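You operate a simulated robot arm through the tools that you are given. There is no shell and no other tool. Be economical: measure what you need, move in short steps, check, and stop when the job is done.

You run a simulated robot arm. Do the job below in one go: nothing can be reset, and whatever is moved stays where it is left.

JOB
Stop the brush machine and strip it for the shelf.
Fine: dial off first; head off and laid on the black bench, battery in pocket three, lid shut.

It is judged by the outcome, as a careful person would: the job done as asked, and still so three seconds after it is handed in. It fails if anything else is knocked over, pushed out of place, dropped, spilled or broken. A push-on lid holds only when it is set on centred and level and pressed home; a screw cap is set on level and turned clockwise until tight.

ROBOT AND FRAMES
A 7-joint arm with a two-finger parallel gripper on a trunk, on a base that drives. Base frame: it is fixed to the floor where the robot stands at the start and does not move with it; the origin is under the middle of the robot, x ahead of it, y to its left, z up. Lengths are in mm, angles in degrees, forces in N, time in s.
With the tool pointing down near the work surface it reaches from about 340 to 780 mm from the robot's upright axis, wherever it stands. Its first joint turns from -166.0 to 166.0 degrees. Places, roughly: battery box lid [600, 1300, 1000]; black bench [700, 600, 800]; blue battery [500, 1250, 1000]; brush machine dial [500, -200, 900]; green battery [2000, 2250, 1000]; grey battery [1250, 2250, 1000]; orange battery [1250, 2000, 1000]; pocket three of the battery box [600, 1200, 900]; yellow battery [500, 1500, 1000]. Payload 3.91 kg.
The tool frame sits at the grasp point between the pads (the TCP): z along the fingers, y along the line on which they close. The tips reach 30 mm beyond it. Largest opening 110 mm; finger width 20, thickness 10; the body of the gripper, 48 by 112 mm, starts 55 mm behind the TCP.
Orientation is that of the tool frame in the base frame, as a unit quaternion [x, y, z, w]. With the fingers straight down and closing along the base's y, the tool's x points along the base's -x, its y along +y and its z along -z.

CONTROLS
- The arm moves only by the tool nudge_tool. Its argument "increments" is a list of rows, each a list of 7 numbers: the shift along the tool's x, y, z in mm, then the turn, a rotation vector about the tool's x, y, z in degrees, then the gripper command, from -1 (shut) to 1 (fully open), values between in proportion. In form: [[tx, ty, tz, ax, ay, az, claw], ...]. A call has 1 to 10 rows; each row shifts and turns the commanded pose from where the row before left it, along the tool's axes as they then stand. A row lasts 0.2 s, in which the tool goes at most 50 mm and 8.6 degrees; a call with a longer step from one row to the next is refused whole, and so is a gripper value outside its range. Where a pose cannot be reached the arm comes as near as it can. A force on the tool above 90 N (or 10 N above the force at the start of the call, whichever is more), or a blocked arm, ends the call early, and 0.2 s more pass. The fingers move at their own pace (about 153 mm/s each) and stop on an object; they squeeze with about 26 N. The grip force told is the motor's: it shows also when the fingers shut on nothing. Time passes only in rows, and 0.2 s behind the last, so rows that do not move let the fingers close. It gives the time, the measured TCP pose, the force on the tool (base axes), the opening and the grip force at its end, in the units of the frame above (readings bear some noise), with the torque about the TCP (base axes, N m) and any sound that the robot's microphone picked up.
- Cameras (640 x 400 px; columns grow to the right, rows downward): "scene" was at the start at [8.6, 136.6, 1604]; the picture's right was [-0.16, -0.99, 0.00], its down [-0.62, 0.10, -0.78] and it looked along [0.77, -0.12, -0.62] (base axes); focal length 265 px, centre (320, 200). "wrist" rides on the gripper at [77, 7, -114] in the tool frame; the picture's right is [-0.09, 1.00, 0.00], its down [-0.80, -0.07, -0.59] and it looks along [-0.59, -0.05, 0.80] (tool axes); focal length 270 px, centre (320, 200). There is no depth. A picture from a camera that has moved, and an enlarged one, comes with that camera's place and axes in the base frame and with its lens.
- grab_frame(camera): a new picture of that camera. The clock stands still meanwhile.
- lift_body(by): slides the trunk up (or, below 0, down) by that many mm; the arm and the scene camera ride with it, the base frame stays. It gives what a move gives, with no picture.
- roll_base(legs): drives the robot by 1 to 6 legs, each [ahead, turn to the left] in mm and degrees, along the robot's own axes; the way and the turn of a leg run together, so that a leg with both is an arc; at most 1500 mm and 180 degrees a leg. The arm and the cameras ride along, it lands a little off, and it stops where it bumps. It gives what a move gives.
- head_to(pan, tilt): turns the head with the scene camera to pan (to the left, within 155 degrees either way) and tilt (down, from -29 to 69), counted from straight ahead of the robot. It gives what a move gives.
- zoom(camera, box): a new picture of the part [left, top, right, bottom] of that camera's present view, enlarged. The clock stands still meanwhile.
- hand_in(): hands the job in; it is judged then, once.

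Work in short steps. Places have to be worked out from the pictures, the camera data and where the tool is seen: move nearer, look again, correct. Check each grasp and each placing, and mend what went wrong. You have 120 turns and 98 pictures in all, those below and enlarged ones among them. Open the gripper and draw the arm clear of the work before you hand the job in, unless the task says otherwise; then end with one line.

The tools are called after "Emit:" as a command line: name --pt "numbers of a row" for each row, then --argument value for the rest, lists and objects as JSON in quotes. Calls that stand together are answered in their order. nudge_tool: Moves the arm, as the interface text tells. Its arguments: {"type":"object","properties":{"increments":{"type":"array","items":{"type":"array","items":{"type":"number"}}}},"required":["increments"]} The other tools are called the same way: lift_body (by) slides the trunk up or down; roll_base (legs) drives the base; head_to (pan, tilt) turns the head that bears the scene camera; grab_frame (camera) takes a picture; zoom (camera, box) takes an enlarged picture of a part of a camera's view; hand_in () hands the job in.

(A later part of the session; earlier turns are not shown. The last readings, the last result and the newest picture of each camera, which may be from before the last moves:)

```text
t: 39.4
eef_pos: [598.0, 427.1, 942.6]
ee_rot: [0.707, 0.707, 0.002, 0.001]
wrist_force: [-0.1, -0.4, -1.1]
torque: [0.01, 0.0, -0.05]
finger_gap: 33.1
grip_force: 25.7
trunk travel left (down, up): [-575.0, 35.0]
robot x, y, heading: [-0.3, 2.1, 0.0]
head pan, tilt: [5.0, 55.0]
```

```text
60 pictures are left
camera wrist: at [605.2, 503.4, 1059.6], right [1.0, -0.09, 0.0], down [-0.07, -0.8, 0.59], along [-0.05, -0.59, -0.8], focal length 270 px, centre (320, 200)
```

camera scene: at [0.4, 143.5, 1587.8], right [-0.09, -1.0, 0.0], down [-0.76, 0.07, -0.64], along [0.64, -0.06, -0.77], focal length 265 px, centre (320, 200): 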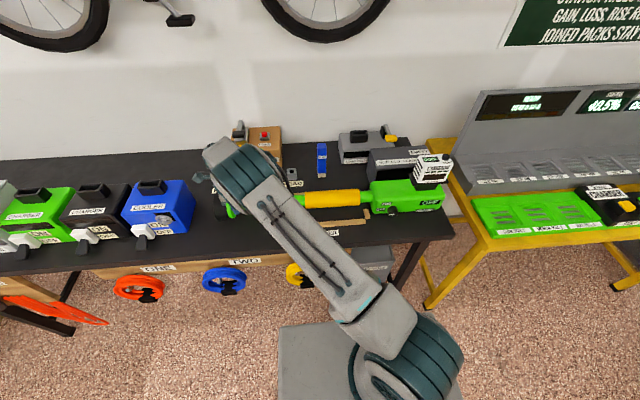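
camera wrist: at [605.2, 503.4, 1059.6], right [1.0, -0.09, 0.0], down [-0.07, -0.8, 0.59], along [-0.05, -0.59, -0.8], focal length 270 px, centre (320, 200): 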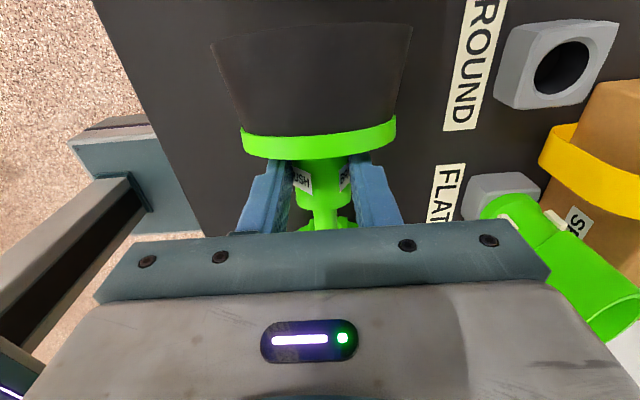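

The head is held firmly. I look from the scene camera to judge its tilt.

Emit:
nudge_tool --pt "0 -25 -10 0 0 0 -1" --pt "0 -25 -10 0 0 0 -1"

Emit:
zoom --camera "scene" --box '[180, 90, 340, 240]'

```text
t: 40.0
eef_pos: [548.0, 425.6, 964.4]
ee_rot: [0.706, 0.708, 0.0, 0.002]
wrist_force: [0.2, -0.5, -0.8]
torque: [-0.04, -0.01, -0.01]
finger_gap: 32.7
grip_force: 25.9
trunk travel left (down, up): [-575.0, 35.0]
robot x, y, heading: [1.0, -2.9, -0.0]
head pan, tilt: [5.0, 55.0]
```

```text
2.67 times, centred on (260, 165) of scene
camera zoom: at [-5.0, 156.5, 1581.2], right [0.09, -1.0, 0.0], down [-0.82, -0.07, -0.57], along [0.57, 0.05, -0.82], focal length 706 px, centre (480, 293)
```

zoom: 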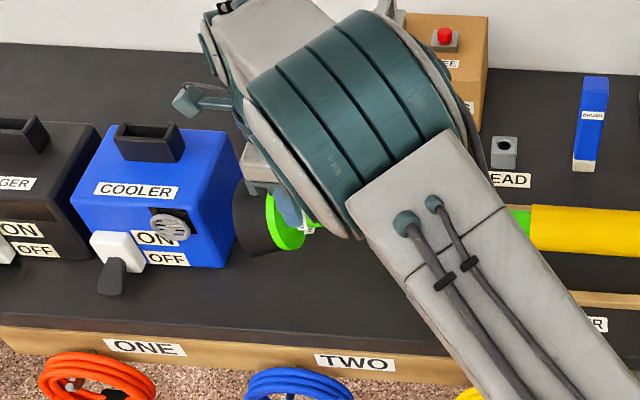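

The head droops about 30° at the skirt. I tilt the tool +32° about base x to level it, then view.

Emit:
nudge_tool --pt "0 0 0 0 8 0 -1" --pt "0 0 0 0 8 0 -1" --pt "0 0 0 0 8 0 -1" --pt "0 0 0 0 8 0 -1"

Emit:
zoom --camera "scene" --box '[180, 90, 340, 240]'

Emit:
grab_frame --camera "wrist"

```text
t: 41.0
eef_pos: [548.7, 423.7, 962.8]
ee_rot: [0.68, 0.679, 0.197, -0.196]
wrist_force: [-0.3, 0.4, -0.7]
torque: [-0.02, 0.03, -0.01]
finger_gap: 32.9
grip_force: 25.4
trunk travel left (down, up): [-575.0, 35.0]
robot x, y, heading: [-0.2, 0.1, -0.1]
head pan, tilt: [5.0, 55.0]
```

```text
2.67 times, centred on (260, 165) of scene
camera zoom: at [-3.8, 155.8, 1581.3], right [0.09, -1.0, 0.0], down [-0.82, -0.07, -0.57], along [0.57, 0.05, -0.82], focal length 706 px, centre (480, 293)
```

zoom: 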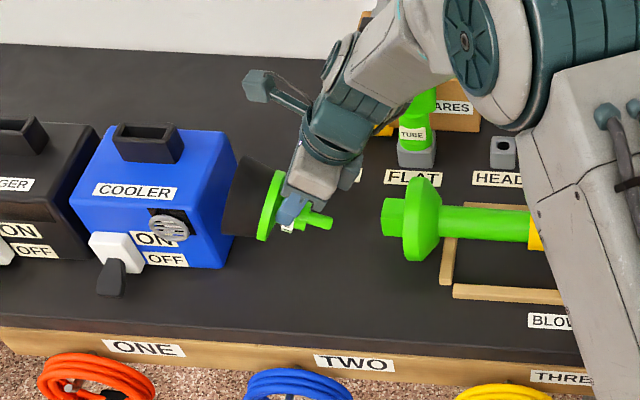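

```text
57 pictures are left
camera wrist: at [555.2, 428.1, 1103.5], right [1.0, -0.08, -0.04], down [-0.07, -0.99, 0.08], along [-0.05, -0.07, -1.0], focal length 270 px, centre (320, 200)
```

wrist: 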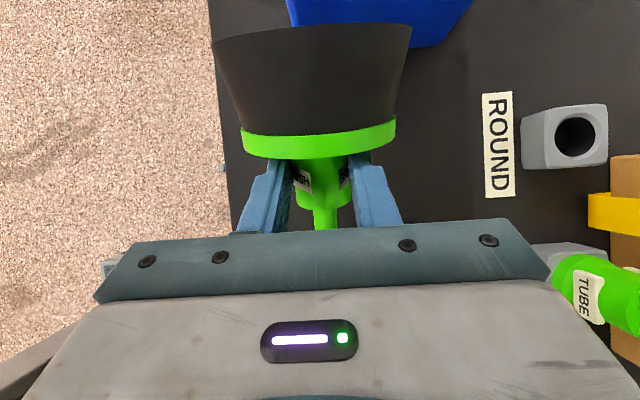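

The head is now about level with the spigot free. I shift it a bit away from the cooler and lower about 72 mm, then feel for contact.

Emit:
nudge_tool --pt "-14 -3.75 12.7 0 0 0 -1" --pt "-14 -3.75 12.7 0 0 0 -1" --pt "-14 -3.75 12.7 0 0 0 -1" --pt "-14 -3.75 12.7 0 0 0 -1" --pt "0 0 0 0 0 0 -1"

Emit:
zoom --camera "scene" --box '[180, 90, 340, 240]'

```text
t: 42.2
eef_pos: [532.2, 405.4, 893.2]
ee_rot: [0.68, 0.679, 0.196, -0.195]
wrist_force: [-0.2, 0.3, -1.0]
torque: [-0.04, -0.02, 0.04]
finger_gap: 32.1
grip_force: 25.7
trunk travel left (down, up): [-575.0, 35.0]
robot x, y, heading: [-2.4, -1.7, -0.1]
head pan, tilt: [5.0, 55.0]
```

```text
2.67 times, centred on (260, 165) of scene
camera zoom: at [-4.3, 156.7, 1581.2], right [0.09, -1.0, 0.0], down [-0.82, -0.07, -0.57], along [0.57, 0.05, -0.82], focal length 706 px, centre (480, 293)
```

zoom: 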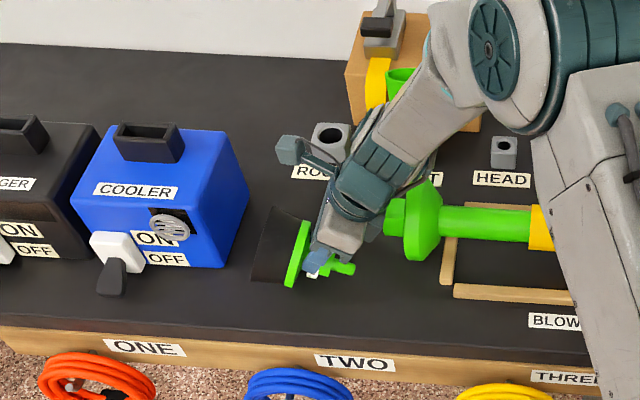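

Not yet in contact. Lower in 3 mm steps until the rim touches.

Emit:
nudge_tool --pt "-1.6 0 2.55 0 0 0 -1" --pt "-1.6 0 2.55 0 0 0 -1" --pt "-1.6 0 2.55 0 0 0 -1" --pt "-1.6 0 2.55 0 0 0 -1"

Emit:
nudge_tool --pt "-1 0 1.7 0 0 0 -1" --pt "-1 0 1.7 0 0 0 -1"

Emit:
zoom --camera "scene" --box '[220, 150, 320, 230]'

```text
t: 43.2
eef_pos: [535.7, 401.0, 880.4]
ee_rot: [0.68, 0.679, 0.198, -0.194]
wrist_force: [11.8, -11.8, 19.1]
torque: [0.26, -0.56, -0.48]
finger_gap: 34.1
grip_force: 26.0
trunk travel left (down, up): [-575.0, 35.0]
robot x, y, heading: [-0.9, 0.3, -0.1]
head pan, tilt: [5.0, 55.0]
```

```text
t: 43.8
eef_pos: [534.2, 403.6, 877.2]
ee_rot: [0.679, 0.68, 0.197, -0.194]
wrist_force: [11.7, -11.1, 26.6]
torque: [0.01, -0.47, -0.34]
finger_gap: 34.0
grip_force: 26.4
trunk travel left (down, up): [-575.0, 35.0]
robot x, y, heading: [-2.6, -0.0, -0.2]
head pan, tilt: [5.0, 55.0]
```

```text
5.00 times, centred on (270, 190) of scene
camera zoom: at [-4.8, 153.2, 1581.7], right [0.09, -1.0, 0.0], down [-0.82, -0.07, -0.57], along [0.57, 0.05, -0.82], focal length 1324 px, centre (570, 250)
```

zoom: 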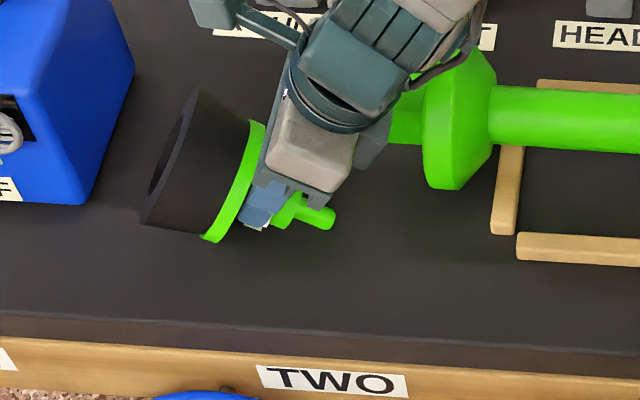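

Contact made. I relieve the press by 3 mm, then open the fingers and look.

Emit:
nudge_tool --pt "1.5 0 -2.4 0 0 0 -1" --pt "0 0 0 0 0 0 -0.35" --pt "0 0 0 0 0 0 -0.2" --pt "0 0 0 0 0 0 0.1" --pt "0 0 0 0 0 0 0.1"

Emit:
zoom --camera "scene" --box '[220, 150, 320, 230]'

```text
t: 45.0
eef_pos: [532.4, 404.8, 877.8]
ee_rot: [0.679, 0.68, 0.195, -0.195]
wrist_force: [-0.4, 0.5, -0.3]
torque: [-0.01, -0.01, 0.01]
finger_gap: 60.4
grip_force: 0.1
trunk travel left (down, up): [-575.0, 35.0]
robot x, y, heading: [3.3, -1.3, 0.3]
head pan, tilt: [5.0, 55.0]
```

```text
5.00 times, centred on (270, 190) of scene
camera zoom: at [-4.4, 156.6, 1581.2], right [0.09, -1.0, 0.0], down [-0.82, -0.07, -0.57], along [0.57, 0.05, -0.82], focal length 1324 px, centre (570, 250)
```

zoom: 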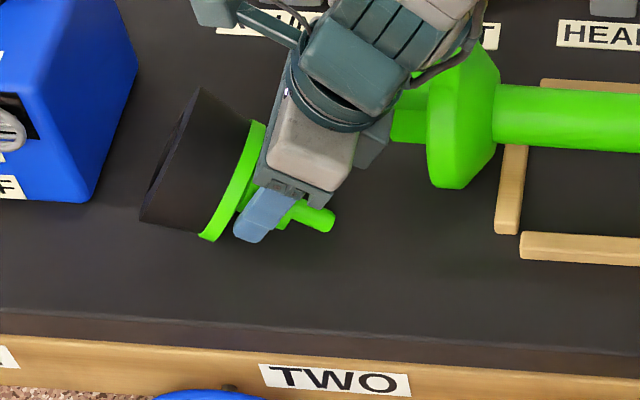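

The head rests steadily. I withdraw straight up and check it stays.

Emit:
nudge_tool --pt "10.6 0 -17 0 0 0 0.1" --pt "21.2 0 -34 0 0 0 0.1" --pt "21.2 0 -34 0 0 0 0.1" --pt "21.2 0 -34 0 -8 0 0.1" --pt "0 0 0 0 -8 0 0.5" --pt "0 0 0 0 -8 0 0.5" --pt "0 0 0 0 -8 0 0.5"

Emit:
grab_frame --camera "scene"

```text
t: 46.6
eef_pos: [533.8, 404.5, 1018.9]
ee_rot: [0.707, 0.707, -0.001, 0.001]
wrist_force: [0.1, 0.4, 0.4]
torque: [-0.01, -0.01, 0.01]
finger_gap: 82.5
grip_force: 0.0
trunk travel left (down, up): [-575.0, 35.0]
robot x, y, heading: [1.6, 2.4, 0.1]
head pan, tilt: [5.0, 55.0]
```

```text
53 pictures are left
camera scene: at [-4.5, 157.3, 1581.1], right [0.09, -1.0, 0.0], down [-0.82, -0.07, -0.57], along [0.57, 0.05, -0.82], focal length 265 px, centre (320, 200)
```

scene: 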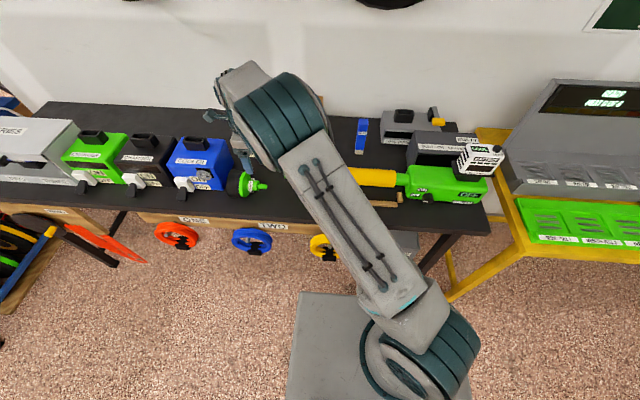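

The head rests on the bench. Next I'll inspect the battery box before fetching the battery: raise and tuck the arm, then drive left along the bench.

Emit:
nudge_tool --pt "0 0 -48 0 0 0 0.5" --pt "-20 -10 -40 0 0 0 0.5" --pt "-36 -12 -30 0 0 0 0.5" --pt "-36 -12 -30 0 0 0 0.5" --pt "-36 -12 -30 0 0 0 0.5" --pt "-36 -12 -30 0 0 0 0.5" --pt "-36 -12 -30 0 0 0 0.5" --pt "-36 -12 -20 0 0 0 0.5" --pt "-36 -12 0 0 0 0 0.5" --pt "-36 0 0 0 0 0 0.5"

Emit:
roll_base --legs '[[0, 90], [1050, 0], [0, -90]]'

Emit:
head_to --pan 20 --tilt 45

Emit:
grab_frame --camera "scene"

```text
t: 48.8
eef_pos: [437.0, 98.5, 1278.9]
ee_rot: [0.707, 0.707, 0.0, -0.001]
wrist_force: [1.6, -0.3, -0.6]
torque: [0.04, -0.01, -0.01]
finger_gap: 82.8
grip_force: 0.2
trunk travel left (down, up): [-575.0, 35.0]
robot x, y, heading: [-0.6, 1.8, 0.0]
head pan, tilt: [5.0, 55.0]
```

```text
t: 61.7
eef_pos: [475.3, 1105.9, 1278.8]
ee_rot: [0.721, 0.693, 0.001, -0.001]
wrist_force: [0.7, 0.5, -0.3]
torque: [0.0, -0.04, 0.01]
finger_gap: 82.3
grip_force: 0.0
trunk travel left (down, up): [-575.0, 35.0]
robot x, y, heading: [29.4, 1026.5, -2.2]
head pan, tilt: [5.0, 55.0]
```

```text
t: 62.5
eef_pos: [475.0, 1106.1, 1278.4]
ee_rot: [0.722, 0.692, 0.001, 0.001]
wrist_force: [0.4, 1.1, -0.4]
torque: [0.01, 0.0, 0.0]
finger_gap: 82.7
grip_force: 0.0
trunk travel left (down, up): [-575.0, 35.0]
robot x, y, heading: [34.7, 1024.8, -2.3]
head pan, tilt: [20.0, 45.0]
```

```text
52 pictures are left
camera scene: at [41.5, 1203.0, 1594.6], right [0.3, -0.95, 0.0], down [-0.67, -0.21, -0.71], along [0.67, 0.21, -0.71], focal length 265 px, centre (320, 200)
```

scene: 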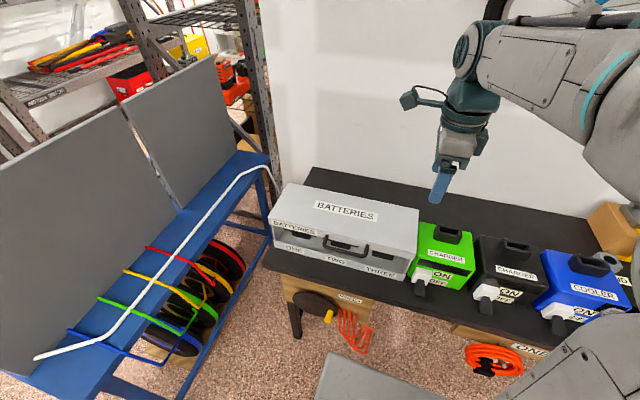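

Emit:
zoom --camera "scene" --box '[260, 170, 440, 290]'

```text
3.33 times, centred on (350, 230) of scene
camera zoom: at [41.5, 1203.0, 1594.6], right [0.3, -0.95, 0.0], down [-0.67, -0.21, -0.71], along [0.67, 0.21, -0.71], focal length 883 px, centre (220, 100)
```

zoom: 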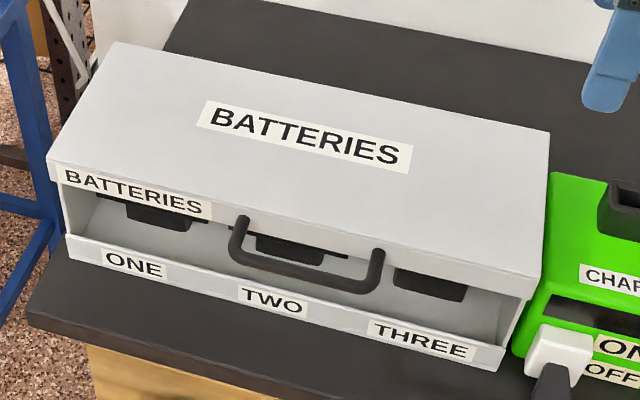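

The box's lid (about x 490–662, y 1075–1495, z 994) hinges at the back with a U-handle at the front near (450, 1259, 975). I bring the gripper above the handle to see it close up.

Emit:
nudge_tool --pt "30 -6 34 0 0 0 0.5" --pt "30 -6 34 0 0 0 0.5" --pt "30 -6 34 0 0 0 0.5" --pt "30 -6 34 0 0 0 0.5" --pt "30 -6 34 0 0 0 0.5"

Emit:
grab_frame --camera "wrist"

Emit:
zoom --camera "scene" --box '[260, 170, 440, 290]'

```text
t: 63.6
eef_pos: [450.6, 1260.3, 1109.4]
ee_rot: [0.721, 0.692, 0.001, 0.0]
wrist_force: [0.2, 0.2, -0.7]
torque: [0.0, 0.02, 0.02]
finger_gap: 82.5
grip_force: 0.0
trunk travel left (down, up): [-575.0, 35.0]
robot x, y, heading: [33.1, 1026.7, -2.2]
head pan, tilt: [20.0, 45.0]
```

```text
50 pictures are left
camera wrist: at [459.7, 1337.5, 1225.5], right [0.99, -0.13, 0.0], down [-0.1, -0.8, 0.59], along [-0.08, -0.59, -0.8], focal length 270 px, centre (320, 200)
```

wrist: 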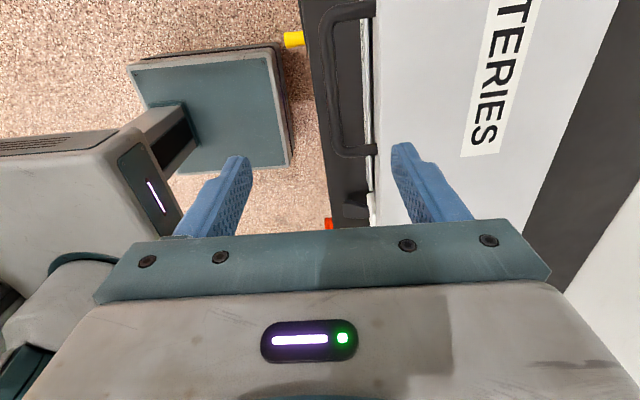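

```text
3.33 times, centred on (350, 230) of scene
camera zoom: at [41.9, 1204.2, 1594.6], right [0.3, -0.95, 0.0], down [-0.67, -0.22, -0.71], along [0.67, 0.21, -0.71], focal length 883 px, centre (220, 100)
```

zoom: 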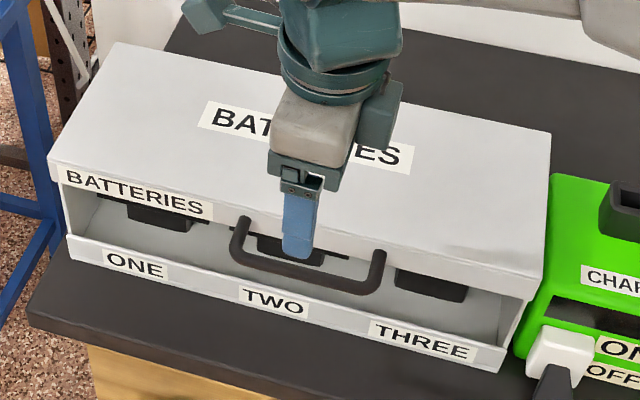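

Handle bar at about (464, 1262, 957), gap to the lid front about 28 mm. I square the yaw, narrow the fingers to 34 mm, and descend above the bar to check.

Emit:
nudge_tool --pt "2 13 40 0 0 -2.3 -0.38" --pt "0 0 40 0 0 0 -0.38" --pt "0 0 15 0 0 0 -0.38"

Emit:
grab_frame --camera "wrist"

Emit:
zoom --camera "scene" --box '[310, 190, 400, 270]'

```text
t: 64.5
eef_pos: [464.3, 1260.0, 1012.8]
ee_rot: [0.708, 0.706, 0.001, 0.0]
wrist_force: [0.6, -0.2, 0.3]
torque: [-0.02, -0.01, -0.01]
finger_gap: 34.0
grip_force: 0.0
trunk travel left (down, up): [-575.0, 35.0]
robot x, y, heading: [36.5, 1024.4, -2.2]
head pan, tilt: [20.0, 45.0]
```

```text
48 pictures are left
camera wrist: at [471.8, 1337.0, 1129.3], right [1.0, -0.09, 0.0], down [-0.07, -0.8, 0.59], along [-0.05, -0.59, -0.8], focal length 270 px, centre (320, 200)
```

wrist: 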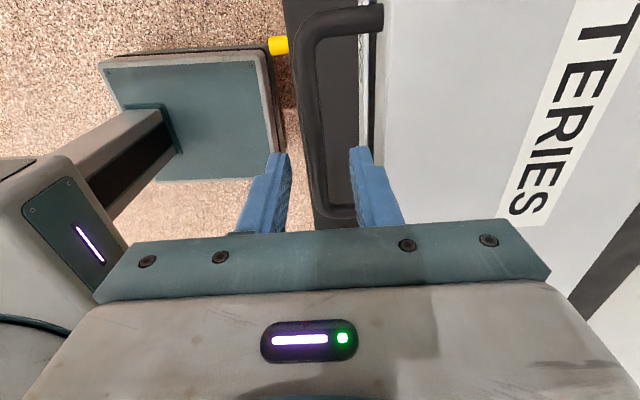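

```text
5.00 times, centred on (355, 230) of scene
camera zoom: at [41.5, 1203.2, 1594.7], right [0.3, -0.95, 0.0], down [-0.67, -0.21, -0.71], along [0.67, 0.21, -0.71], focal length 1324 px, centre (145, 50)
```

zoom: 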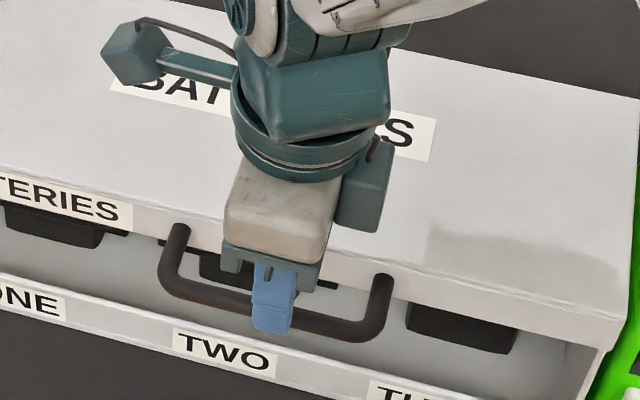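

Fingers straddle the bar well. Descend to z≈966 and close on the bar.

Emit:
nudge_tool --pt "0 -1 25 0 0 0 -0.38" --pt "0 0 21 0 0 0 -0.38" --pt "0 0 0 0 0 0 -1" --pt "0 0 0 0 0 0 -1"

```text
t: 65.5
eef_pos: [463.6, 1259.7, 967.0]
ee_rot: [0.707, 0.707, 0.001, 0.001]
wrist_force: [-2.3, -0.8, -0.1]
torque: [-0.46, 0.01, 0.8]
finger_gap: 11.7
grip_force: 45.3
trunk travel left (down, up): [-575.0, 35.0]
robot x, y, heading: [35.0, 1024.8, -2.2]
head pan, tilt: [20.0, 45.0]
```

Bar gripped (11.7 mm). I begin the opening arc about the rear hinge, 20° first.

Emit:
nudge_tool --pt "0 -1 -17.3 0 0 0 -1" --pt "0 -0.9 -17.3 0 0 0 -1" --pt "0 1.5 -17.3 0 0 0 -1" --pt "0 2.7 -17.2 0 0 0 -1"

Emit:
zoom --camera "scene" --box '[240, 150, 440, 300]'

```text
t: 66.5
eef_pos: [468.1, 1260.0, 1037.1]
ee_rot: [0.708, 0.706, -0.001, -0.001]
wrist_force: [7.1, -6.8, -3.6]
torque: [0.64, 0.06, 0.86]
finger_gap: 11.6
grip_force: 45.1
trunk travel left (down, up): [-575.0, 35.0]
robot x, y, heading: [33.5, 1022.9, -2.6]
head pan, tilt: [20.0, 45.0]
```

```text
2.67 times, centred on (340, 225) of scene
camera zoom: at [43.5, 1201.9, 1594.8], right [0.3, -0.95, 0.0], down [-0.67, -0.21, -0.71], along [0.67, 0.21, -0.71], focal length 706 px, centre (267, 133)
```

zoom: 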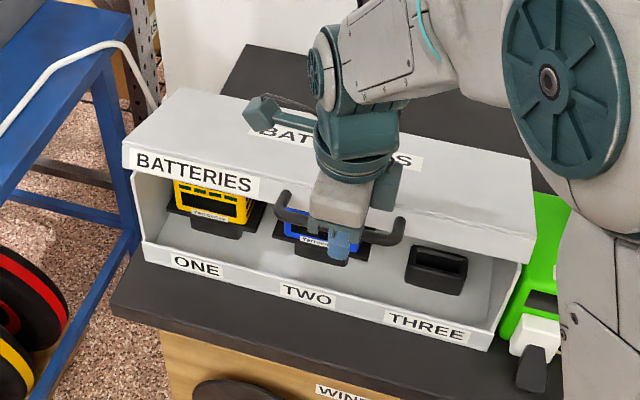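

Lid opens cleanly; pocket three is an empty socket beside yellow (ONE) and blue (TWO). Continue the arc, giving a little in x and -y.

Emit:
nudge_tool --pt "-1 6.5 -16.6 0 0 0 -1" --pt "-1 6.5 -16.6 0 0 0 -1" --pt "0 8 -15.5 0 0 0 -1" --pt "0 8 -15.4 0 0 0 -1"

Emit:
nudge_tool --pt "0 10.4 -13.9 0 0 0 -1" --pt "0 10.4 -13.8 0 0 0 -1" --pt "0 12.7 -11.9 0 0 0 -1" --pt "0 12.7 -11.8 0 0 0 -1"

```text
t: 67.5
eef_pos: [496.2, 1259.5, 1100.6]
ee_rot: [0.707, 0.707, 0.002, 0.0]
wrist_force: [-4.5, 4.5, -0.9]
torque: [0.61, 0.14, 0.72]
finger_gap: 11.6
grip_force: 45.1
trunk travel left (down, up): [-575.0, 35.0]
robot x, y, heading: [29.3, 1023.6, -2.0]
head pan, tilt: [20.0, 45.0]
```

```text
t: 68.5
eef_pos: [542.3, 1260.0, 1152.9]
ee_rot: [0.707, 0.707, 0.0, 0.0]
wrist_force: [-2.1, 9.5, -1.9]
torque: [0.46, 0.21, 0.68]
finger_gap: 11.8
grip_force: 44.9
trunk travel left (down, up): [-575.0, 35.0]
robot x, y, heading: [33.1, 1023.8, -2.2]
head pan, tilt: [20.0, 45.0]
```

Forces small. Continue to about 95°, checking.

Emit:
nudge_tool --pt "1 14.5 -9.5 0 0 0 -1" --pt "0 14.5 -9.4 0 0 0 -1" --pt "0 16 -6.8 0 0 0 -1" --pt "0 16 -6.8 0 0 0 -1"

Emit:
nudge_tool --pt "0 17 -4 0 0 0 -1" --pt "0 17 -3.9 0 0 0 -1" --pt "0 17 -1 0 0 0 -1"

Emit:
zoom --camera "scene" --box '[240, 100, 480, 300]'

```text
t: 69.5
eef_pos: [603.3, 1259.6, 1186.0]
ee_rot: [0.707, 0.707, 0.0, 0.0]
wrist_force: [3.0, 5.8, -8.2]
torque: [0.22, 0.07, 0.63]
finger_gap: 11.8
grip_force: 45.3
trunk travel left (down, up): [-575.0, 35.0]
robot x, y, heading: [36.3, 1023.8, -2.4]
head pan, tilt: [20.0, 45.0]
```

```text
t: 70.2
eef_pos: [651.2, 1259.3, 1195.6]
ee_rot: [0.708, 0.706, 0.003, 0.002]
wrist_force: [0.2, 4.0, 7.9]
torque: [0.02, 0.02, 0.36]
finger_gap: 11.8
grip_force: 45.0
trunk travel left (down, up): [-575.0, 35.0]
robot x, y, heading: [29.0, 1025.3, -2.4]
head pan, tilt: [20.0, 45.0]
```

```text
2.00 times, centred on (360, 200) of scene
camera zoom: at [40.7, 1203.7, 1594.9], right [0.3, -0.95, 0.0], down [-0.67, -0.21, -0.71], along [0.67, 0.21, -0.71], focal length 530 px, centre (240, 200)
```

zoom: 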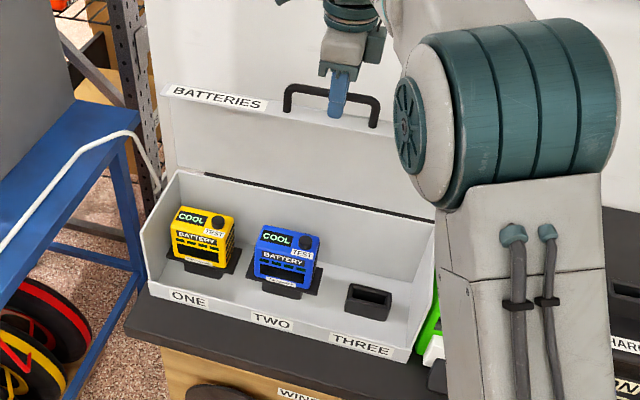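

Lid upright now. Push another ~12° back so it leans open, watching for a stop.

Emit:
nudge_tool --pt "0 12 0.5 0 0 0 -1" --pt "0 12 1.5 0 0 0 -1" --pt "0 12 2.5 0 0 0 -1"

```text
t: 71.0
eef_pos: [685.9, 1260.1, 1196.1]
ee_rot: [0.707, 0.707, 0.006, 0.002]
wrist_force: [5.2, 13.7, 37.0]
torque: [-0.16, -0.04, 0.15]
finger_gap: 11.5
grip_force: 44.6
trunk travel left (down, up): [-575.0, 35.0]
robot x, y, heading: [34.3, 1024.7, -2.2]
head pan, tilt: [20.0, 45.0]
```

About 100° open with some vertical load. Release the bar slightly, and rise.

Emit:
nudge_tool --pt "0 0 -3 0 0 0 -1" --pt "0 0 0 0 0 0 -0.3" --pt "0 0 0 0 0 0 -0.3" --pt "0 0 -20 0 0 0 -0.3" --pt "0 0 -30 0 0 0 -0.3"

Emit:
grab_frame --camera "scene"

```text
t: 72.2
eef_pos: [688.0, 1256.7, 1243.7]
ee_rot: [0.708, 0.706, 0.0, 0.0]
wrist_force: [0.3, 0.1, 1.1]
torque: [0.01, 0.02, 0.0]
finger_gap: 38.5
grip_force: 0.0
trunk travel left (down, up): [-575.0, 35.0]
robot x, y, heading: [33.9, 1027.4, -2.1]
head pan, tilt: [20.0, 45.0]
```

```text
44 pictures are left
camera scene: at [41.9, 1203.3, 1594.6], right [0.3, -0.95, 0.0], down [-0.67, -0.21, -0.71], along [0.67, 0.21, -0.71], focal length 265 px, centre (320, 200)
```

scene: 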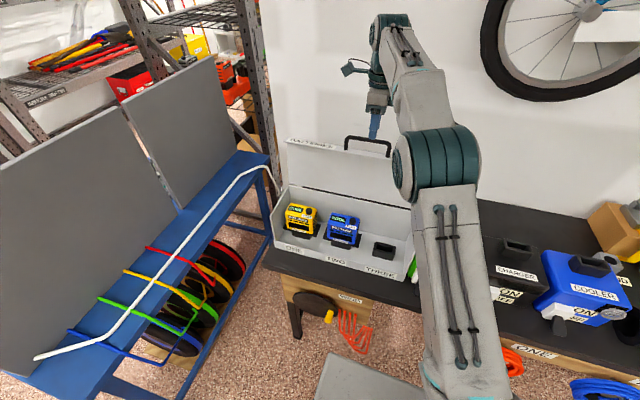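

The lid stays open by itself. I zoom on pocket three to locate its socket and see how the stored batteries sit.

Emit:
zoom --camera "scene" --box '[270, 180, 420, 290]'

Emit:
nudge_tool --pt "0 -40 0 0 0 0 0.5" --pt "0 -40 0 0 0 0 0.5" --pt "-20 -30 0 0 0 0 0.5" --pt "-40 0 0 0 0 0 0.5" --pt "-40 0 0 0 0 0 0.5"

Emit:
grab_frame --camera "wrist"

```text
3.64 times, centred on (345, 235) of scene
camera zoom: at [41.9, 1203.3, 1594.6], right [0.3, -0.95, 0.0], down [-0.67, -0.21, -0.71], along [0.67, 0.21, -0.71], focal length 963 px, centre (229, 73)
```

zoom: 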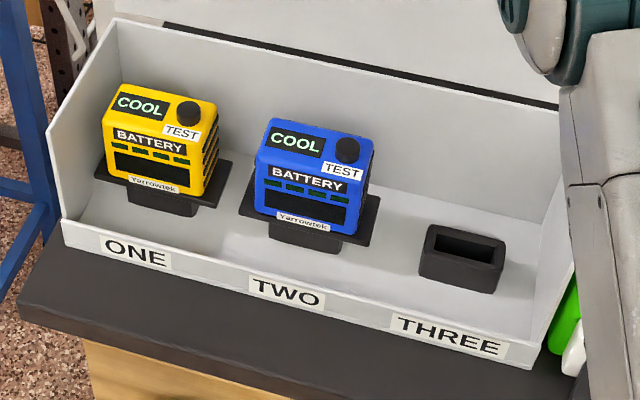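

```text
t: 73.5
eef_pos: [578.7, 1159.1, 1243.5]
ee_rot: [0.708, 0.706, 0.002, 0.0]
wrist_force: [0.1, 0.6, -0.6]
torque: [-0.02, 0.02, 0.0]
finger_gap: 82.5
grip_force: 0.1
trunk travel left (down, up): [-575.0, 35.0]
robot x, y, heading: [31.8, 1028.6, -2.2]
head pan, tilt: [20.0, 45.0]
```

```text
42 pictures are left
camera wrist: at [584.6, 1235.4, 1360.0], right [1.0, -0.09, 0.0], down [-0.07, -0.8, 0.59], along [-0.05, -0.59, -0.81], focal length 270 px, centre (320, 200)
```

wrist: 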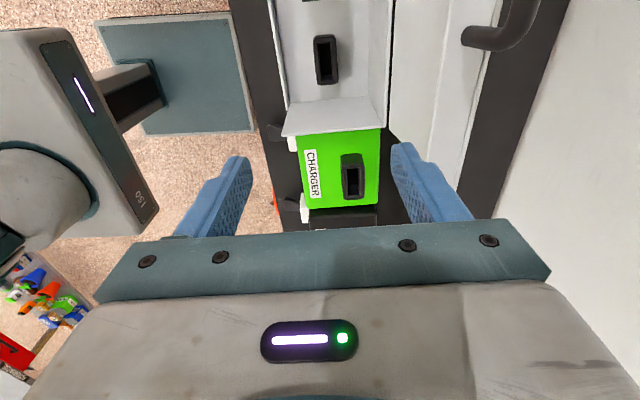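

Slot three is near (590, 1152, ~857), long side along y, with the batteries' label side facing -x. Now tuck the arm and drive back to the machine for its battery.

Emit:
nudge_tool --pt "-17 -36 -12 0 0 0 0.5" --pt "-17 -36 -12 0 0 0 0.5" --pt "-17 -36 -12 0 0 0 0.5" --pt "-17 -36 -6 0 0 0 0.5"

Emit:
roll_base --legs '[[0, -87.8], [1150, 0], [0, 90]]'

Emit:
head_to --pan -5 --tilt 50

Emit:
grab_frame --camera "scene"

```text
t: 74.5
eef_pos: [434.1, 1094.7, 1286.0]
ee_rot: [0.708, 0.707, 0.002, 0.0]
wrist_force: [-0.4, 0.6, 0.7]
torque: [0.01, 0.0, 0.03]
finger_gap: 82.4
grip_force: 0.0
trunk travel left (down, up): [-575.0, 35.0]
robot x, y, heading: [36.9, 1024.7, -2.6]
head pan, tilt: [20.0, 45.0]
```

```text
t: 88.0
eef_pos: [402.3, -67.4, 1284.9]
ee_rot: [0.705, 0.709, 0.0, 0.001]
wrist_force: [-0.2, 0.1, 0.9]
torque: [-0.01, 0.02, -0.01]
finger_gap: 82.6
grip_force: 0.1
trunk travel left (down, up): [-575.0, 35.0]
robot x, y, heading: [0.4, -142.1, -1.9]
head pan, tilt: [20.0, 45.0]
```

```text
t: 88.9
eef_pos: [401.7, -66.1, 1283.8]
ee_rot: [0.705, 0.709, 0.001, 0.0]
wrist_force: [0.5, 0.2, -1.3]
torque: [0.0, 0.01, 0.0]
finger_gap: 82.7
grip_force: 0.2
trunk travel left (down, up): [-575.0, 35.0]
robot x, y, heading: [4.0, -141.4, -2.1]
head pan, tilt: [-5.0, 50.0]
```

```text
41 pictures are left
camera scene: at [6.6, 5.2, 1587.8], right [-0.12, -0.99, 0.0], down [-0.76, 0.09, -0.64], along [0.64, -0.08, -0.77], focal length 265 px, centre (320, 200)
```

scene: 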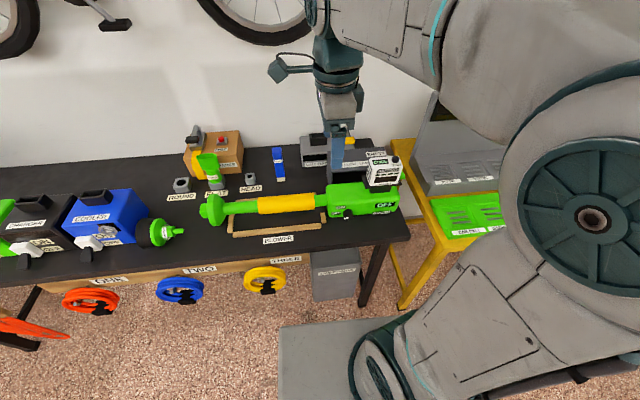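

I zoom on the battery on the machine from the scene camera, and take the wrist view.

Emit:
zoom --camera "scene" --box '[310, 130, 430, 230]'

Emit:
grab_frame --camera "wrist"

```text
4.00 times, centred on (370, 180) of scene
camera zoom: at [6.6, 5.2, 1587.8], right [-0.12, -0.99, 0.0], down [-0.76, 0.09, -0.64], along [0.64, -0.08, -0.77], focal length 1059 px, centre (120, 280)
```

zoom: 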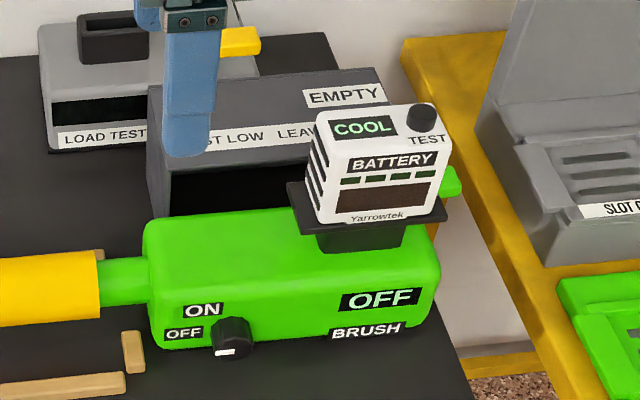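

```text
39 pictures are left
camera wrist: at [408.4, 10.2, 1401.0], right [1.0, -0.08, 0.0], down [-0.07, -0.8, 0.59], along [-0.05, -0.59, -0.8], focal length 270 px, centre (320, 200)
```

wrist: 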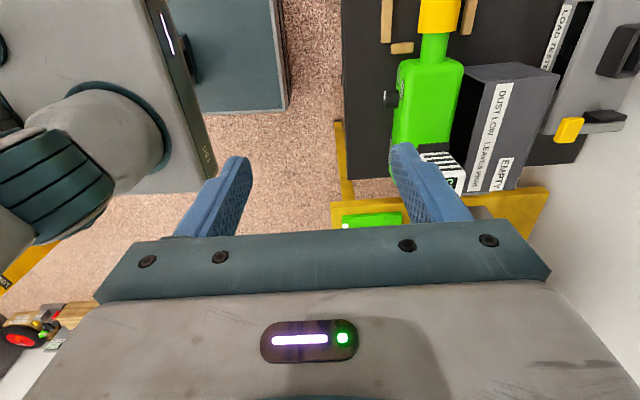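

The battery's top is about (597, -261, 1030), with a dust bin close behind it, so I'll grip across y. I turn the tool back to yaw 0 and move above it for a closer look.

Emit:
nudge_tool --pt "0 0 0 0 0 -8.6 1" --pt "0 0 0 0 0 -8.6 1" --pt "0 0 0 0 0 -8.6 1" --pt "0 0 0 0 0 -8.6 1" --pt "0 0 0 0 0 -8.6 1" --pt "0 0 0 0 0 -8.6 1" --pt "0 0 0 0 0 -8.6 1" --pt "0 0 0 0 0 -8.6 1" --pt "0 0 0 0 0 -8.6 1" --pt "0 0 0 0 0 -8.6 1"

Emit:
nudge_tool --pt "0 0 0 0 0 -3.7 1" --pt "-24 -40 0 0 0 0 1" --pt "-24 -40 0 0 0 0 1" --pt "-24 -40 0 0 0 0 1" --pt "-24 -40 14 0 0 0 1" --pt "-24 -35 15 0 0 0 1"

Emit:
grab_frame --camera "wrist"

```text
t: 91.1
eef_pos: [401.3, -67.2, 1285.1]
ee_rot: [0.032, 1.0, 0.001, 0.001]
wrist_force: [0.6, -0.2, -0.3]
torque: [0.0, 0.01, 0.01]
finger_gap: 110.0
grip_force: 0.1
trunk travel left (down, up): [-575.0, 35.0]
robot x, y, heading: [2.3, -136.3, -2.1]
head pan, tilt: [-5.0, 50.0]
```

```text
t: 92.5
eef_pos: [522.3, -263.9, 1253.9]
ee_rot: [0.001, 1.0, 0.001, 0.0]
wrist_force: [0.1, -1.3, -0.4]
torque: [0.03, 0.0, -0.02]
finger_gap: 110.2
grip_force: 0.0
trunk travel left (down, up): [-575.0, 35.0]
robot x, y, heading: [0.7, -136.3, -2.3]
head pan, tilt: [-5.0, 50.0]
```

```text
38 pictures are left
camera wrist: at [443.7, -257.1, 1370.4], right [0.09, 1.0, 0.0], down [0.8, -0.07, 0.59], along [0.59, -0.05, -0.8], focal length 270 px, centre (320, 200)
```

wrist: 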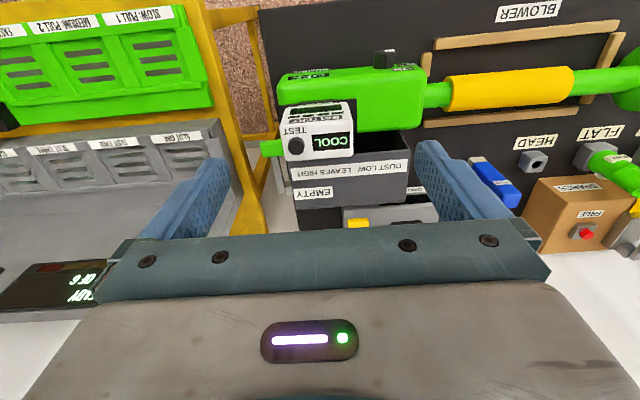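

Emit:
zoom --camera "wrist" --box '[230, 40, 440, 220]'

```text
2.22 times, centred on (335, 130) of wrist
camera zoom: at [443.7, -257.1, 1370.4], right [0.09, 1.0, 0.0], down [0.8, -0.07, 0.59], along [0.59, -0.05, -0.8], focal length 601 px, centre (287, 356)
```

zoom: 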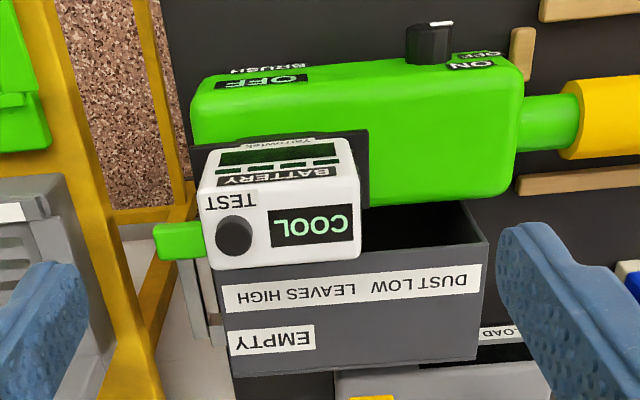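

The battery's top is about 95 mm (y) by 62 mm (x) centred near (596, -270, 1036), above the bin's top (946). So gripping across x is better; I yaw back +90° and place over it.

Emit:
nudge_tool --pt "-37 -3 0 0 0 0 1" --pt "-37 -3 0 0 0 8.6 1" --pt "0 0 0 0 0 8.6 1" --pt "0 0 0 0 0 8.6 1" --pt "0 0 0 0 0 8.6 1" --pt "0 0 0 0 0 8.6 1" --pt "0 0 0 0 0 8.6 1" --pt "0 0 0 0 0 8.6 1" --pt "0 0 0 0 0 8.6 1" --pt "0 0 0 0 0 8.6 1"

Emit:
nudge_tool --pt "0 0 0 0 0 8.6 1" --pt "0 0 20 0 0 4 1" --pt "0 0 40 0 0 0 1" --pt "0 0 40 0 0 0 1" --pt "0 0 30 0 0 0 1"

Emit:
grab_frame --camera "wrist"

Emit:
zoom --camera "scene" --box '[310, 110, 430, 210]'

```text
t: 94.7
eef_pos: [596.0, -269.3, 1255.5]
ee_rot: [0.627, 0.779, 0.001, 0.001]
wrist_force: [0.3, -0.1, 0.4]
torque: [0.01, -0.03, -0.01]
finger_gap: 110.3
grip_force: 0.0
trunk travel left (down, up): [-575.0, 35.0]
robot x, y, heading: [1.6, -139.9, -2.1]
head pan, tilt: [-5.0, 50.0]
```

```text
t: 95.9
eef_pos: [596.4, -268.5, 1125.7]
ee_rot: [0.708, 0.707, 0.001, 0.0]
wrist_force: [-0.6, 1.1, 0.3]
torque: [0.03, 0.02, 0.03]
finger_gap: 109.7
grip_force: 0.1
trunk travel left (down, up): [-575.0, 35.0]
robot x, y, heading: [4.5, -136.9, -1.8]
head pan, tilt: [-5.0, 50.0]
```

```text
36 pictures are left
camera wrist: at [603.2, -191.6, 1241.9], right [1.0, -0.09, 0.0], down [-0.07, -0.8, 0.59], along [-0.05, -0.59, -0.8], focal length 270 px, centre (320, 200)
```

wrist: 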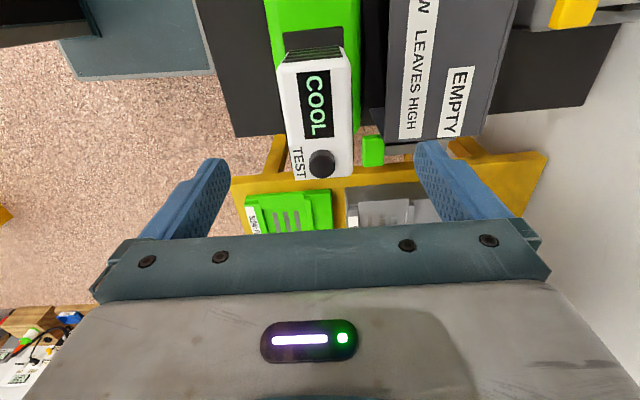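

```text
4.00 times, centred on (370, 160) of scene
camera zoom: at [7.0, 5.1, 1587.8], right [-0.12, -0.99, 0.0], down [-0.76, 0.09, -0.64], along [0.64, -0.08, -0.77], focal length 1059 px, centre (120, 360)
```

zoom: 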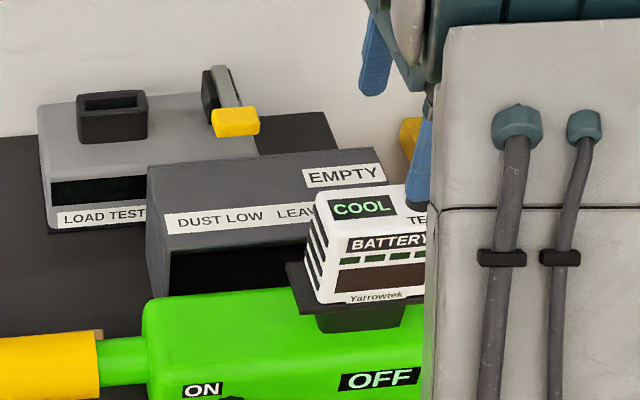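

Battery is centred under the fingers. Descend to TCP z≈1014 (tips ~984, above the bin) and grip.

Emit:
nudge_tool --pt "-3 -1 40 0 0 0 1" --pt "0 0 40 0 0 0 1" --pt "0 0 32 0 0 0 1" --pt "0 0 0 0 0 0 -1" --pt "0 0 0 0 0 0 -1"

Emit:
grab_frame --camera "wrist"

```text
t: 97.1
eef_pos: [597.7, -270.1, 1011.4]
ee_rot: [0.707, 0.707, 0.0, -0.001]
wrist_force: [-0.5, 0.3, 0.4]
torque: [0.01, -0.02, -0.01]
finger_gap: 53.6
grip_force: 26.1
trunk travel left (down, up): [-575.0, 35.0]
robot x, y, heading: [0.9, -139.7, -2.1]
head pan, tilt: [-5.0, 50.0]
```

```text
34 pictures are left
camera wrist: at [603.2, -193.5, 1127.7], right [1.0, -0.09, 0.0], down [-0.07, -0.8, 0.59], along [-0.05, -0.59, -0.8], focal length 270 px, centre (320, 200)
```

wrist: 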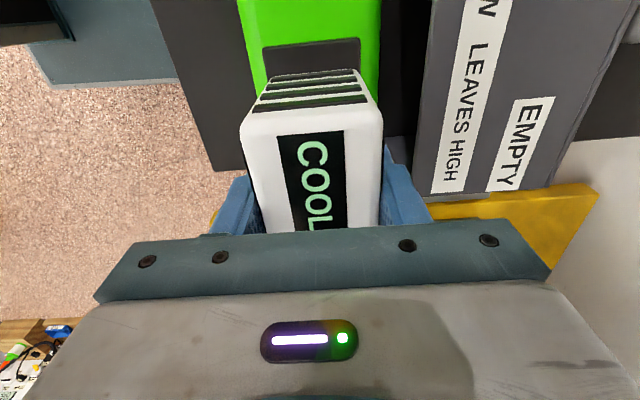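

Gripped at 53.6 mm. Lift slowly and watch the force.

Emit:
nudge_tool --pt "0 0 -3 0 0 0 -1" --pt "0 0 -3 0 0 0 -1" --pt "0 0 -4 0 0 0 -1"

Emit:
zoom --camera "scene" --box '[310, 130, 430, 230]'

```text
t: 97.9
eef_pos: [595.5, -270.7, 1024.8]
ee_rot: [0.707, 0.707, 0.001, -0.001]
wrist_force: [0.1, 1.1, -4.8]
torque: [0.0, 0.02, -0.01]
finger_gap: 53.9
grip_force: 25.9
trunk travel left (down, up): [-575.0, 35.0]
robot x, y, heading: [0.8, -137.7, -2.2]
head pan, tilt: [-5.0, 50.0]
```

```text
4.00 times, centred on (370, 180) of scene
camera zoom: at [7.2, 4.9, 1587.7], right [-0.12, -0.99, 0.0], down [-0.76, 0.09, -0.64], along [0.64, -0.08, -0.77], focal length 1059 px, centre (120, 280)
```

zoom: 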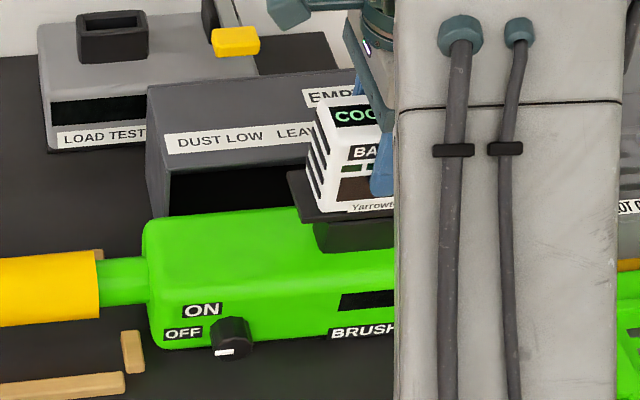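

The battery lifts freely (about 5 N) and the machine's display went blank. Continue lifting.

Emit:
nudge_tool --pt "0 0 -8 0 0 0 -1" --pt "0 0 -12 0 0 0 -1" --pt "0 0 -20 0 0 0 -1" --pt "0 0 -30 0 0 0 -1" --pt "0 0 -40 0 0 0 -1" --pt "0 -20 -40 0 0 0 -1" --pt "20 -40 -20 0 0 0 -1" --pt "30 -40 -10 0 0 0 -1" --pt "40 -30 0 0 0 0 -1" --pt "40 -20 0 0 0 0 -1"

Emit:
grab_frame --camera "scene"

Emit:
grab_frame --camera "wrist"

```text
refused: row 8 steps farther than a row can; nothing moved
```

```text
32 pictures are left
camera scene: at [7.2, 4.9, 1587.7], right [-0.12, -0.99, 0.0], down [-0.76, 0.09, -0.64], along [0.64, -0.08, -0.77], focal length 265 px, centre (320, 200)
```

scene: 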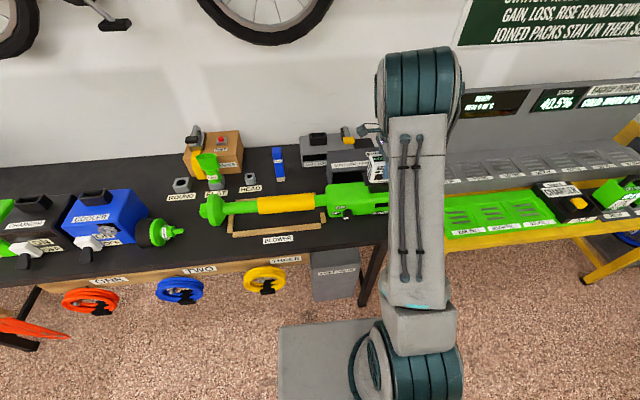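

```text
31 pictures are left
camera wrist: at [603.0, -193.2, 1139.8], right [1.0, -0.09, 0.0], down [-0.07, -0.8, 0.59], along [-0.05, -0.59, -0.8], focal length 270 px, centre (320, 200)
```

wrist: 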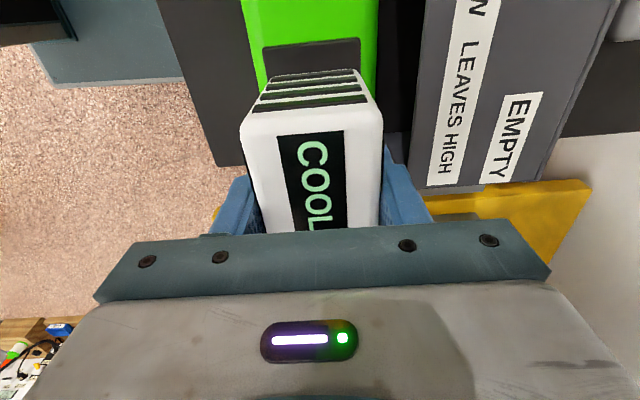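

A row was too long; nothing moved. I repeat with legal steps and tuck the arm.

Emit:
nudge_tool --pt "0 0 -8 0 0 0 -1" --pt "0 0 -12 0 0 0 -1" --pt "0 0 -20 0 0 0 -1" --pt "0 0 -30 0 0 0 -1" --pt "0 0 -40 0 0 0 -1" --pt "0 0 -40 0 0 0 -1" --pt "10 -25 -35 0 0 0 -1" --pt "30 -30 -20 0 0 0 -1" --pt "35 -30 -10 0 0 0 -1" --pt "35 -30 -10 0 0 0 -1"

Emit:
nudge_tool --pt "35 -25 -10 0 0 0 -1" --pt "35 -25 -10 0 0 0 -1" --pt "30 -15 0 0 0 0 -1" --pt "0 0 0 0 0 0 -1"

Emit:
roll_base --legs '[[0, 92], [1150, 0], [0, -90]]'

```text
t: 100.1
eef_pos: [478.2, -161.0, 1250.2]
ee_rot: [0.707, 0.707, 0.0, 0.001]
wrist_force: [-0.5, 0.6, -4.6]
torque: [0.02, -0.04, 0.0]
finger_gap: 53.8
grip_force: 25.9
trunk travel left (down, up): [-575.0, 35.0]
robot x, y, heading: [3.3, -137.0, -2.0]
head pan, tilt: [-5.0, 50.0]
```

```text
t: 101.1
eef_pos: [414.8, -60.6, 1272.7]
ee_rot: [0.708, 0.706, 0.0, 0.0]
wrist_force: [-0.6, -0.4, -4.8]
torque: [0.05, 0.01, 0.03]
finger_gap: 53.8
grip_force: 25.8
trunk travel left (down, up): [-575.0, 35.0]
robot x, y, heading: [3.2, -140.9, -1.9]
head pan, tilt: [-5.0, 50.0]
```

```text
t: 114.6
eef_pos: [410.2, 1072.2, 1272.7]
ee_rot: [0.702, 0.712, 0.001, 0.0]
wrist_force: [0.0, 0.8, -5.1]
torque: [0.0, -0.01, 0.0]
finger_gap: 53.8
grip_force: 26.3
trunk travel left (down, up): [-575.0, 35.0]
robot x, y, heading: [-1.7, 985.2, -1.2]
head pan, tilt: [-5.0, 50.0]
```

Battery held. Now look at the box from here to refine the slot's place.

Emit:
head_to --pan 10 --tilt 50

Emit:
zoom --camera "scene" --box '[160, 100, 400, 250]'

```text
t: 115.4
eef_pos: [411.6, 1071.2, 1272.3]
ee_rot: [0.702, 0.712, 0.0, 0.001]
wrist_force: [-1.2, -0.1, -5.4]
torque: [0.06, 0.03, -0.02]
finger_gap: 53.9
grip_force: 26.2
trunk travel left (down, up): [-575.0, 35.0]
robot x, y, heading: [-1.4, 985.2, -1.0]
head pan, tilt: [10.0, 50.0]
```

```text
2.67 times, centred on (280, 175) of scene
camera zoom: at [0.9, 1151.1, 1587.7], right [0.15, -0.99, 0.0], down [-0.76, -0.12, -0.64], along [0.63, 0.1, -0.77], focal length 706 px, centre (427, 267)
```

zoom: 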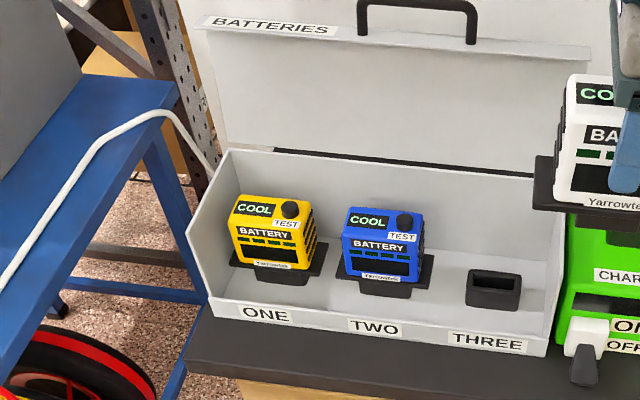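

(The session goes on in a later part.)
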